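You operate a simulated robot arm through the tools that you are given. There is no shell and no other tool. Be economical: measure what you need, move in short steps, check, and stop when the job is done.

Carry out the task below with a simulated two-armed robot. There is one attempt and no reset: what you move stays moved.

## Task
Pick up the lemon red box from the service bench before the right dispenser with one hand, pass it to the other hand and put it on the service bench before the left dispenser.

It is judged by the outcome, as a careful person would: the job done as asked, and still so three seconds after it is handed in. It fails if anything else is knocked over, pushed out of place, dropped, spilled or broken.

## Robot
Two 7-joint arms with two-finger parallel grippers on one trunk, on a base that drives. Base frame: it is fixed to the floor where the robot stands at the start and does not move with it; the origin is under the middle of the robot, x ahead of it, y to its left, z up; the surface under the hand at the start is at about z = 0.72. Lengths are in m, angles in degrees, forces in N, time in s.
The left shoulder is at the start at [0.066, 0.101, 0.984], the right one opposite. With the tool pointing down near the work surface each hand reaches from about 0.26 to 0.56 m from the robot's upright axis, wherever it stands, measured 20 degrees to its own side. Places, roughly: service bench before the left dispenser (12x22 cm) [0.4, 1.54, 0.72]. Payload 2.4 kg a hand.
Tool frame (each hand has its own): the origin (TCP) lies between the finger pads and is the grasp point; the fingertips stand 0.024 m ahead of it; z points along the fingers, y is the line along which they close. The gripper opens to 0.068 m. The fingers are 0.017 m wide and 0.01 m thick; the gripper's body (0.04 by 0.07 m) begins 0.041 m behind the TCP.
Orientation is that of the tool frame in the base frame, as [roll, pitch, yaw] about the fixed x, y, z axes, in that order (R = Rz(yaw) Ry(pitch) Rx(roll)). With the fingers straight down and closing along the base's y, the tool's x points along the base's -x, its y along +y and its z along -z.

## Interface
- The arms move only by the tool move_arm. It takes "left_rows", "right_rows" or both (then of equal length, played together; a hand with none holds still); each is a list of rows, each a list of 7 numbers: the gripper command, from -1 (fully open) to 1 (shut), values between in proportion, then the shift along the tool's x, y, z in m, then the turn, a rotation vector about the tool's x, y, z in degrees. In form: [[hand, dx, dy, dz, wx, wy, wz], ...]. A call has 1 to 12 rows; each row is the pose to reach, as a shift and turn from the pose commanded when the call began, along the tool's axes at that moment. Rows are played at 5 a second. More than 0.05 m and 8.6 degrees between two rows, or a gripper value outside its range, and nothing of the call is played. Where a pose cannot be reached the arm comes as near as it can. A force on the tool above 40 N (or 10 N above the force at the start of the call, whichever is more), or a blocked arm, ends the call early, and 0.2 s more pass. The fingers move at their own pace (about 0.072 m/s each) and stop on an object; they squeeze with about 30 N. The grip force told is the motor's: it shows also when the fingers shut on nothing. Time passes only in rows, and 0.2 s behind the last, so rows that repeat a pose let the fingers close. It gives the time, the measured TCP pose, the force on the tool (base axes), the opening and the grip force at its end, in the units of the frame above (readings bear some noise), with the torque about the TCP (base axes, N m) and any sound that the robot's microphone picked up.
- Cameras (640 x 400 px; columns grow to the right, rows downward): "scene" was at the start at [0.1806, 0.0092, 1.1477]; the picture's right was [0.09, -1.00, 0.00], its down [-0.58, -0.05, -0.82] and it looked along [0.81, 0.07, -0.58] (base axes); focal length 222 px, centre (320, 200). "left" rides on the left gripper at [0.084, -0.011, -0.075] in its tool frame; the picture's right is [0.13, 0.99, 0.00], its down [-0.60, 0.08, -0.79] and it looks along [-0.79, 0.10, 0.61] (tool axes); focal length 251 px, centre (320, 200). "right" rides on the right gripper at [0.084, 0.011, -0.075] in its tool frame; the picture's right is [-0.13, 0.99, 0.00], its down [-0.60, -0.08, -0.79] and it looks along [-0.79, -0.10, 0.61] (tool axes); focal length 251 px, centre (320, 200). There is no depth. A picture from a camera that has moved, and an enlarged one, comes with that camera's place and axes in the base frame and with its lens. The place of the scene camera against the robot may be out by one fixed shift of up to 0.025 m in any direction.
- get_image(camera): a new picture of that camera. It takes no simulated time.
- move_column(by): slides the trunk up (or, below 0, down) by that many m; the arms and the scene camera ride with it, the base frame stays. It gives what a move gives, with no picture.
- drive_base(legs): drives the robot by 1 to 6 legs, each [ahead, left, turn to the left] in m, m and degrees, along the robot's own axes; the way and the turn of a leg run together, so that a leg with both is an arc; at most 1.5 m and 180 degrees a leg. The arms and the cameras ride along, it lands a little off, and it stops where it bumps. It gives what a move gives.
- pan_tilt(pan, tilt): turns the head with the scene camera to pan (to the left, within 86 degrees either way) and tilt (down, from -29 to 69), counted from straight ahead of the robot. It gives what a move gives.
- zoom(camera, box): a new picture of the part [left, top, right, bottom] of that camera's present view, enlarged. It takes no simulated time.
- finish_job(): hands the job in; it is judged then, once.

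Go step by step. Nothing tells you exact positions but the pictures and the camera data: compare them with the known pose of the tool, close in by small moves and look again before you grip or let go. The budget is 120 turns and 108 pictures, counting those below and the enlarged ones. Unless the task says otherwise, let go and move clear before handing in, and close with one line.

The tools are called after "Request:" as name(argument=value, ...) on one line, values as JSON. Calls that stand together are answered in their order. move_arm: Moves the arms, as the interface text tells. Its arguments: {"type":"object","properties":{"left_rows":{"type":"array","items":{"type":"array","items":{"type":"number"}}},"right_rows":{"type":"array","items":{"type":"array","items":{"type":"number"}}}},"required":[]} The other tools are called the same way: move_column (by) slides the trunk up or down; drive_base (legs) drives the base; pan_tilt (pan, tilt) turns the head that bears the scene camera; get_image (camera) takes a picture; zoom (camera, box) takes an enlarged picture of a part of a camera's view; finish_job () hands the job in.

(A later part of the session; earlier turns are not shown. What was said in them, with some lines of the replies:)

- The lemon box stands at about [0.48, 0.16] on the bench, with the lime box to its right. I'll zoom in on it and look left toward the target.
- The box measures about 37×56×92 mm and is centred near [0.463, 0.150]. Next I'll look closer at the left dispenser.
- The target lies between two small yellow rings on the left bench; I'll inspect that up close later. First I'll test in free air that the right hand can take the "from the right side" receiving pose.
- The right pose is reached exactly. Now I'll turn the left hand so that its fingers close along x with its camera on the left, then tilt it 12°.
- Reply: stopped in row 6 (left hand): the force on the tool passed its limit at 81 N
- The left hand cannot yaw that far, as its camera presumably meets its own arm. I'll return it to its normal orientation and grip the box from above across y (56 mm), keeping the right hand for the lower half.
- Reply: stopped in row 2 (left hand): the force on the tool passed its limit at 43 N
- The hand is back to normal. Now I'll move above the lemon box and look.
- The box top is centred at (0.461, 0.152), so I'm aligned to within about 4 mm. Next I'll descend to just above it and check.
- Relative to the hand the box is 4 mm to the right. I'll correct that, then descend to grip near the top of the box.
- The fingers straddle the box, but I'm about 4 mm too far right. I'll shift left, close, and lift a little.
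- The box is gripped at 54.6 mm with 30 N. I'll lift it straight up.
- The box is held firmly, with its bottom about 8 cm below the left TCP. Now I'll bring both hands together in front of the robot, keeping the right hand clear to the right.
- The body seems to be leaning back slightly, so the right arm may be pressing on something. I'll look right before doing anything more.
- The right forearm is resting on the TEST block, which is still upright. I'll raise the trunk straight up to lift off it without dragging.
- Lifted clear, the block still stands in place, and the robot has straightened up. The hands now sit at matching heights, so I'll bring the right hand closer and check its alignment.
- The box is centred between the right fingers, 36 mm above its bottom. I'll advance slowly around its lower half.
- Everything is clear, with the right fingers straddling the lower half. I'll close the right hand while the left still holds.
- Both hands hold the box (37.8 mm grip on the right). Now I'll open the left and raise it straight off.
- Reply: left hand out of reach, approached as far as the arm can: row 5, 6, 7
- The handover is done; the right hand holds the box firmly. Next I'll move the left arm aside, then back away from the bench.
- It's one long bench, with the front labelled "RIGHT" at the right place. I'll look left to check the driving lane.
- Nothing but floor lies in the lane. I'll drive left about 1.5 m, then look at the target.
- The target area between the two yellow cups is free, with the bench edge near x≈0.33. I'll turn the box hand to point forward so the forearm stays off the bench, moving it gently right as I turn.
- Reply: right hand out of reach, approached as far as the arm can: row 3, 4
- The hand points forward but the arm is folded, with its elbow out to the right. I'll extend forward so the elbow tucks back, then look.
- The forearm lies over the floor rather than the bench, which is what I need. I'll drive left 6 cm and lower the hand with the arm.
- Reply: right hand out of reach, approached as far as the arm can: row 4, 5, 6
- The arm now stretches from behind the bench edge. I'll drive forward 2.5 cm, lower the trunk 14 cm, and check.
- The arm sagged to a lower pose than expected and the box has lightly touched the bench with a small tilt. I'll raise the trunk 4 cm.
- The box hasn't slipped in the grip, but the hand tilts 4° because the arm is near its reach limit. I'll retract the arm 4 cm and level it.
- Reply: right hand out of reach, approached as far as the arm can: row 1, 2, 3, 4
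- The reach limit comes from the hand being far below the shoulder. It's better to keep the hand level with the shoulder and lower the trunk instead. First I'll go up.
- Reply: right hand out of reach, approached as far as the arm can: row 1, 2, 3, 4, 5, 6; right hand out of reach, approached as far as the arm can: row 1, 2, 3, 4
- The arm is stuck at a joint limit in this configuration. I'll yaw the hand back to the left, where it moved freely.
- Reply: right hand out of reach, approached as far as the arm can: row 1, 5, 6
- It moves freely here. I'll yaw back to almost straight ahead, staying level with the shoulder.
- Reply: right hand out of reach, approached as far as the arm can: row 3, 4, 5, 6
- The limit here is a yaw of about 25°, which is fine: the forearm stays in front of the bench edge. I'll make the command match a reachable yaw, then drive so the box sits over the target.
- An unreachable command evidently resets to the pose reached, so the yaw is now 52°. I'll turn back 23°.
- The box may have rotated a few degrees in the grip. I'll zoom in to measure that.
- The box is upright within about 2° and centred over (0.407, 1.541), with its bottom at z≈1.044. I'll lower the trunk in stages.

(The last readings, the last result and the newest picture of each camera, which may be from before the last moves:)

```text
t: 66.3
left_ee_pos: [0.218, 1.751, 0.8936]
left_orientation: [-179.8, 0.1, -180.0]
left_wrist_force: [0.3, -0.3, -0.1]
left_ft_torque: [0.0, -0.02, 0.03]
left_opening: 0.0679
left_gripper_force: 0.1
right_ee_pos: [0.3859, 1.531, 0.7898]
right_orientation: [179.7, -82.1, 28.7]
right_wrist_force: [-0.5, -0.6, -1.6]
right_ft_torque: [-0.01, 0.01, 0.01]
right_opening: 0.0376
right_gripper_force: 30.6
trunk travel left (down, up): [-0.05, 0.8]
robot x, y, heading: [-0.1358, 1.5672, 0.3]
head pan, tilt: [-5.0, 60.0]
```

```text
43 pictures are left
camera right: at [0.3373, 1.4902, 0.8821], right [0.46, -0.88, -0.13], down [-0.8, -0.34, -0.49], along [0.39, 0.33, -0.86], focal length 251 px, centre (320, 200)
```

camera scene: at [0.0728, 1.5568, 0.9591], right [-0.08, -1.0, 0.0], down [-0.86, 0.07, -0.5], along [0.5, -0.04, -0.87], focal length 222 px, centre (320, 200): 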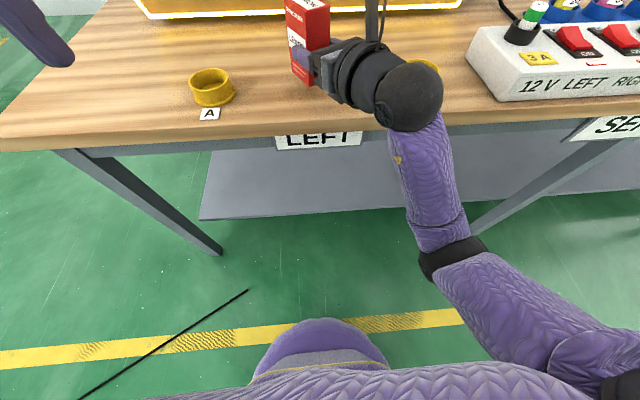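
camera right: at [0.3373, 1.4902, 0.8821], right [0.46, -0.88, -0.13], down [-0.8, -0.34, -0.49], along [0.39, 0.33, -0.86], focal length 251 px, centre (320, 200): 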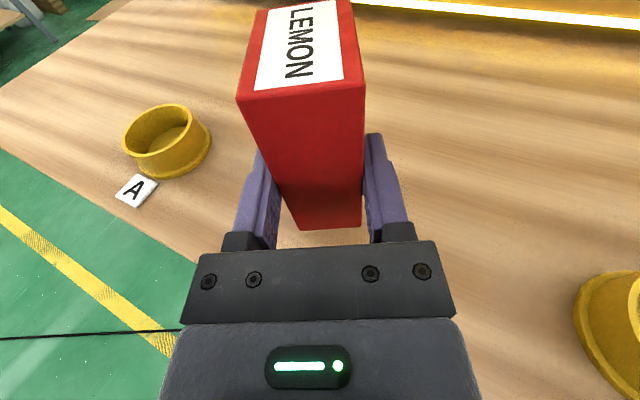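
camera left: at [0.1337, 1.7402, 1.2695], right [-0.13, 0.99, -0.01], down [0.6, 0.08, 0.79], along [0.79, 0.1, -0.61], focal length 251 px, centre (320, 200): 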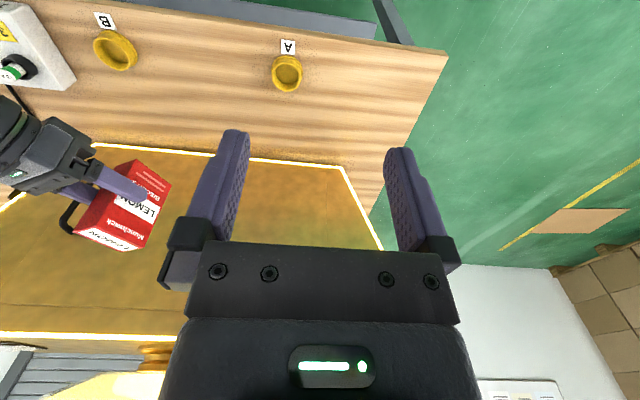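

The wrist and forearm are just clear of the bench edge, and the box is about 2.5 cm above the bench. I'll lower 1.8 cm, then go in fine steps.

Request:
move_column(by=-0.018)

Request:
zoom(camera="scene", box=[240, 0, 480, 180])

Request:
get_image(camera="left")

```text
t: 66.9
left_ee_pos: [0.2176, 1.7514, 0.8761]
left_orientation: [-179.7, 0.2, -179.9]
left_wrist_force: [-0.4, 0.7, 0.1]
left_ft_torque: [0.03, 0.01, -0.02]
left_opening: 0.068
left_gripper_force: 0.1
right_ee_pos: [0.3876, 1.531, 0.771]
right_orientation: [179.6, -82.1, 28.8]
right_wrist_force: [0.3, 0.5, -0.4]
right_ft_torque: [-0.03, 0.05, -0.01]
right_opening: 0.0378
right_gripper_force: 30.1
trunk travel left (down, up): [-0.032, 0.818]
robot x, y, heading: [-0.1335, 1.5588, 0.3]
head pan, tilt: [-5.0, 60.0]
```

```text
2.22 times, centred on (360, 90) of scene
camera zoom: at [0.0793, 1.5569, 0.9402], right [-0.08, -1.0, 0.0], down [-0.86, 0.07, -0.5], along [0.5, -0.04, -0.87], focal length 494 px, centre (231, 444)
```

zoom: 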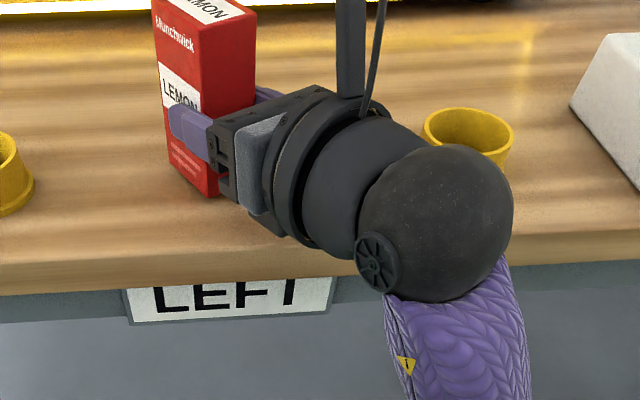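

```text
41 pictures are left
camera left: at [0.1335, 1.7401, 0.9515], right [-0.13, 0.99, -0.01], down [0.6, 0.08, 0.79], along [0.79, 0.1, -0.61], focal length 251 px, centre (320, 200)
```

left: 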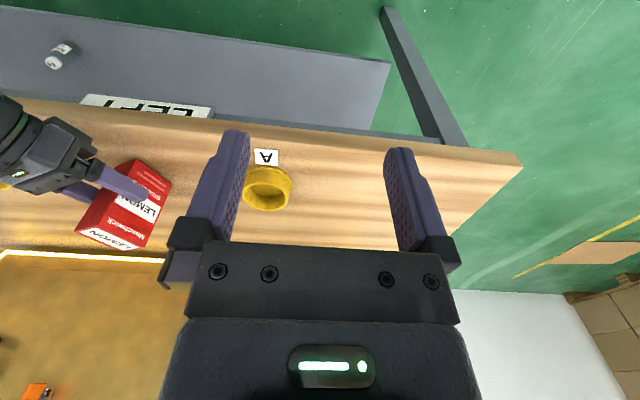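

Request:
move_column(by=-0.005)

Request:
move_column(by=-0.003)

```text
t: 67.5
left_ee_pos: [0.2178, 1.7514, 0.8706]
left_orientation: [-179.7, 0.2, -179.9]
left_wrist_force: [-0.6, -0.1, -0.2]
left_ft_torque: [0.0, 0.01, 0.03]
left_opening: 0.0679
left_gripper_force: 0.1
right_ee_pos: [0.3856, 1.531, 0.7669]
right_orientation: [179.4, -82.3, 29.0]
right_wrist_force: [4.6, 0.8, 8.4]
right_ft_torque: [0.35, -0.58, -0.11]
right_opening: 0.0378
right_gripper_force: 30.4
trunk travel left (down, up): [-0.027, 0.823]
robot x, y, heading: [-0.1373, 1.5586, 0.2]
head pan, tilt: [-5.0, 60.0]
```

```text
t: 68.0
left_ee_pos: [0.2169, 1.7502, 0.8696]
left_orientation: [-179.7, 0.3, -179.9]
left_wrist_force: [-0.1, -0.1, 0.5]
left_ft_torque: [-0.02, 0.0, 0.02]
left_opening: 0.0679
left_gripper_force: 0.2
right_ee_pos: [0.3854, 1.5297, 0.7649]
right_orientation: [179.0, -82.4, 29.5]
right_wrist_force: [3.6, -2.4, 25.4]
right_ft_torque: [0.23, -0.41, -0.05]
right_opening: 0.0376
right_gripper_force: 29.9
trunk travel left (down, up): [-0.024, 0.826]
robot x, y, heading: [-0.1327, 1.5591, 0.2]
head pan, tilt: [-5.0, 60.0]
```

The box is in contact with the bench at 25 N. I'll ease up 2 mm and look before releasing.

Request:
move_column(by=0.002)

Request:
zoom(camera="left", box=[50, 145, 194, 265])

Request:
zoom(camera="scene", box=[240, 0, 480, 180])

```text
t: 68.5
left_ee_pos: [0.2163, 1.7505, 0.8707]
left_orientation: [-179.6, 0.4, -179.9]
left_wrist_force: [0.5, 0.6, -0.4]
left_ft_torque: [0.01, -0.01, -0.01]
left_opening: 0.0679
left_gripper_force: 0.0
right_ee_pos: [0.3854, 1.5311, 0.7655]
right_orientation: [179.6, -82.1, 28.9]
right_wrist_force: [-1.4, -3.3, 17.5]
right_ft_torque: [0.33, -0.66, -0.06]
right_opening: 0.0377
right_gripper_force: 29.9
trunk travel left (down, up): [-0.026, 0.824]
robot x, y, heading: [-0.1328, 1.5583, 0.1]
head pan, tilt: [-5.0, 60.0]
```

```text
3.33 times, centred on (122, 205) of left
camera zoom: at [0.1325, 1.7399, 0.9459], right [-0.13, 0.99, -0.01], down [0.6, 0.08, 0.8], along [0.79, 0.1, -0.61], focal length 838 px, centre (980, 183)
```

zoom: 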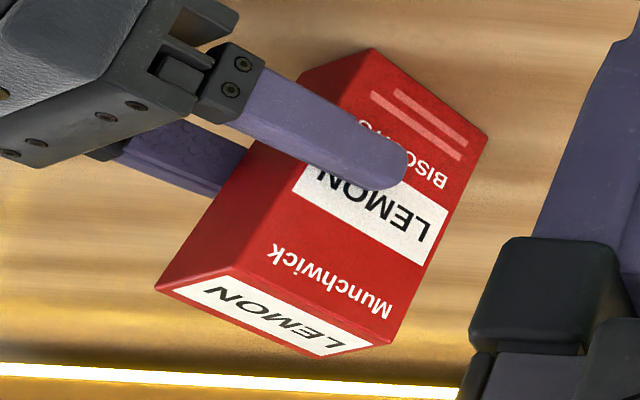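

```text
2.22 times, centred on (360, 90) of scene
camera zoom: at [0.0803, 1.5566, 0.9342], right [-0.08, -1.0, 0.0], down [-0.86, 0.07, -0.5], along [0.5, -0.04, -0.87], focal length 494 px, centre (231, 444)
```

zoom: 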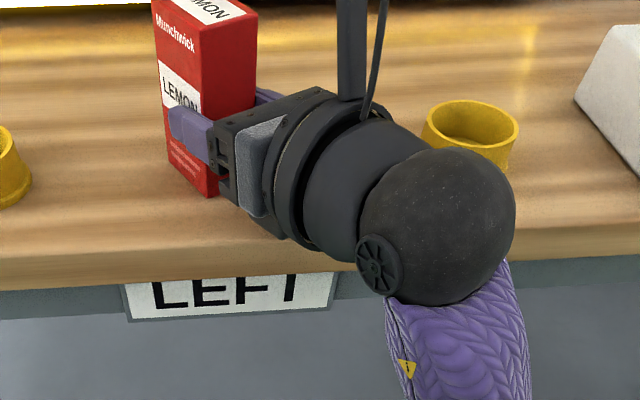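

Request:
move_column(by=0.002)

Request:
move_arm(right_rows=[[0.5, 0, 0, 0, 0, 0, 0], [0, 0, 0, 0, 0, 0, 0], [-1, 0, 0, 0, 0, 0, 0], [-1, 0, 0, 0, 0, 0, 0], [-1, 0, 0, 0, 0, 0, 0]])

Request:
get_image(camera="right")

Request:
zoom(camera="left", box=[50, 145, 194, 265])

```text
t: 69.0
left_ee_pos: [0.2177, 1.7508, 0.8718]
left_orientation: [-179.7, 0.2, -179.9]
left_wrist_force: [0.2, -0.3, 0.4]
left_ft_torque: [-0.01, 0.01, 0.02]
left_opening: 0.068
left_gripper_force: 0.0
right_ee_pos: [0.3853, 1.5304, 0.7655]
right_orientation: [179.9, -82.0, 28.5]
right_wrist_force: [-1.7, -1.3, 4.5]
right_ft_torque: [0.05, -0.09, -0.02]
right_opening: 0.0375
right_gripper_force: 30.1
trunk travel left (down, up): [-0.028, 0.822]
robot x, y, heading: [-0.1342, 1.5594, 0.5]
head pan, tilt: [-5.0, 60.0]
```

```text
t: 70.2
left_ee_pos: [0.2183, 1.7522, 0.8721]
left_orientation: [-179.6, 0.1, -179.9]
left_wrist_force: [0.2, 0.2, -0.4]
left_ft_torque: [0.03, 0.02, 0.01]
left_opening: 0.0679
left_gripper_force: 0.0
right_ee_pos: [0.3869, 1.5296, 0.7671]
right_orientation: [179.6, -82.1, 28.7]
right_wrist_force: [0.1, 0.7, 0.1]
right_ft_torque: [0.02, -0.01, 0.01]
right_opening: 0.068
right_gripper_force: 0.0
trunk travel left (down, up): [-0.028, 0.822]
robot x, y, heading: [-0.1331, 1.5614, 0.4]
head pan, tilt: [-5.0, 60.0]
```

```text
38 pictures are left
camera right: at [0.3373, 1.4901, 0.8601], right [0.46, -0.88, -0.13], down [-0.8, -0.34, -0.49], along [0.39, 0.33, -0.86], focal length 251 px, centre (320, 200)
```

right: 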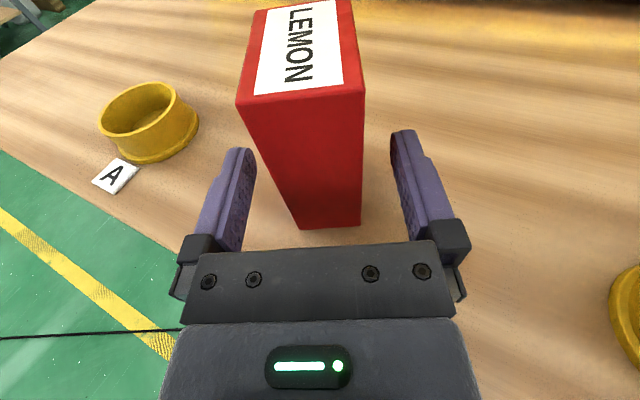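

```text
3.33 times, centred on (122, 205) of left
camera zoom: at [0.1337, 1.7402, 0.9474], right [-0.13, 0.99, -0.01], down [0.6, 0.08, 0.79], along [0.79, 0.1, -0.61], focal length 838 px, centre (980, 183)
```

zoom: 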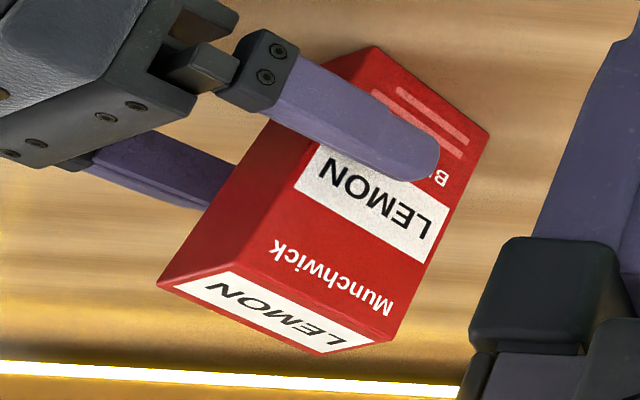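

The box is standing free. I'll back the robot off along the finger direction.

Request:
drive_base(legs=[[-0.14, -0.077, 0]])

Request:
pan_tilt(pan=0, tilt=35)

Request:
get_image(camera="scene")

Request:
get_image(camera="right")

```text
t: 71.6
left_ee_pos: [0.0812, 1.672, 0.8718]
left_orientation: [-179.8, 0.1, -179.8]
left_wrist_force: [-0.8, 0.4, 0.4]
left_ft_torque: [0.0, -0.01, 0.03]
left_opening: 0.068
left_gripper_force: 0.0
right_ee_pos: [0.2497, 1.4516, 0.7675]
right_orientation: [179.7, -82.2, 28.8]
right_wrist_force: [0.4, 0.2, -0.6]
right_ft_torque: [0.02, -0.02, -0.01]
right_opening: 0.0679
right_gripper_force: 0.1
trunk travel left (down, up): [-0.028, 0.822]
robot x, y, heading: [-0.27, 1.4815, 0.3]
head pan, tilt: [-5.0, 60.0]
```

```text
t: 72.5
left_ee_pos: [0.0815, 1.6721, 0.8717]
left_orientation: [-179.7, 0.1, -179.8]
left_wrist_force: [-0.2, 0.3, -0.6]
left_ft_torque: [0.03, 0.02, 0.0]
left_opening: 0.068
left_gripper_force: 0.1
right_ee_pos: [0.2487, 1.4515, 0.7668]
right_orientation: [179.8, -82.1, 28.7]
right_wrist_force: [0.3, 0.4, 0.9]
right_ft_torque: [-0.02, -0.02, -0.01]
right_opening: 0.068
right_gripper_force: 0.0
trunk travel left (down, up): [-0.028, 0.822]
robot x, y, heading: [-0.2697, 1.4825, 0.0]
head pan, tilt: [0.0, 35.0]
```

```text
36 pictures are left
camera scene: at [-0.0346, 1.484, 0.9702], right [0.01, -1.0, 0.0], down [-0.57, 0.0, -0.82], along [0.82, 0.0, -0.57], focal length 222 px, centre (320, 200)
```

scene: 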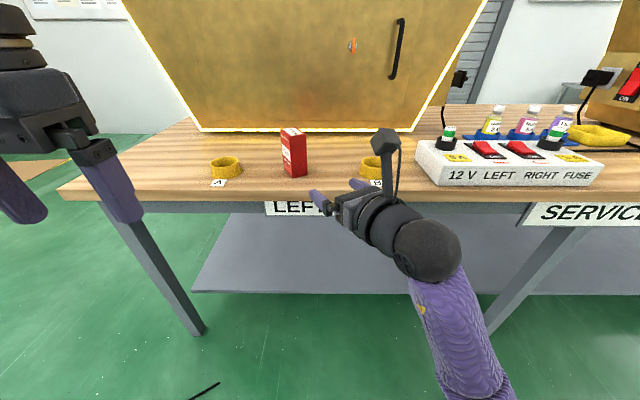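

```text
35 pictures are left
camera right: at [0.2003, 1.4115, 0.8601], right [0.46, -0.88, -0.13], down [-0.8, -0.35, -0.49], along [0.39, 0.33, -0.86], focal length 251 px, centre (320, 200)
```

right: 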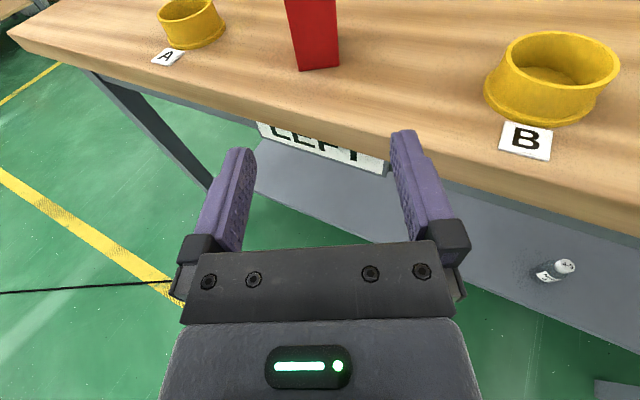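

The lemon box stands upright between cups A and B in front of the left dispenser. Both hands are clear, and the rest of the bench looks undisturbed.

Request:
finish_job()

```text
The job is handed in.
```

The lemon red box was picked up with the left hand, passed to the right hand and set upright on the service bench before the left dispenser. On the way the right forearm rested briefly on the TEST block near the right dispenser; it stayed upright and, as far as the pictures show, in place.
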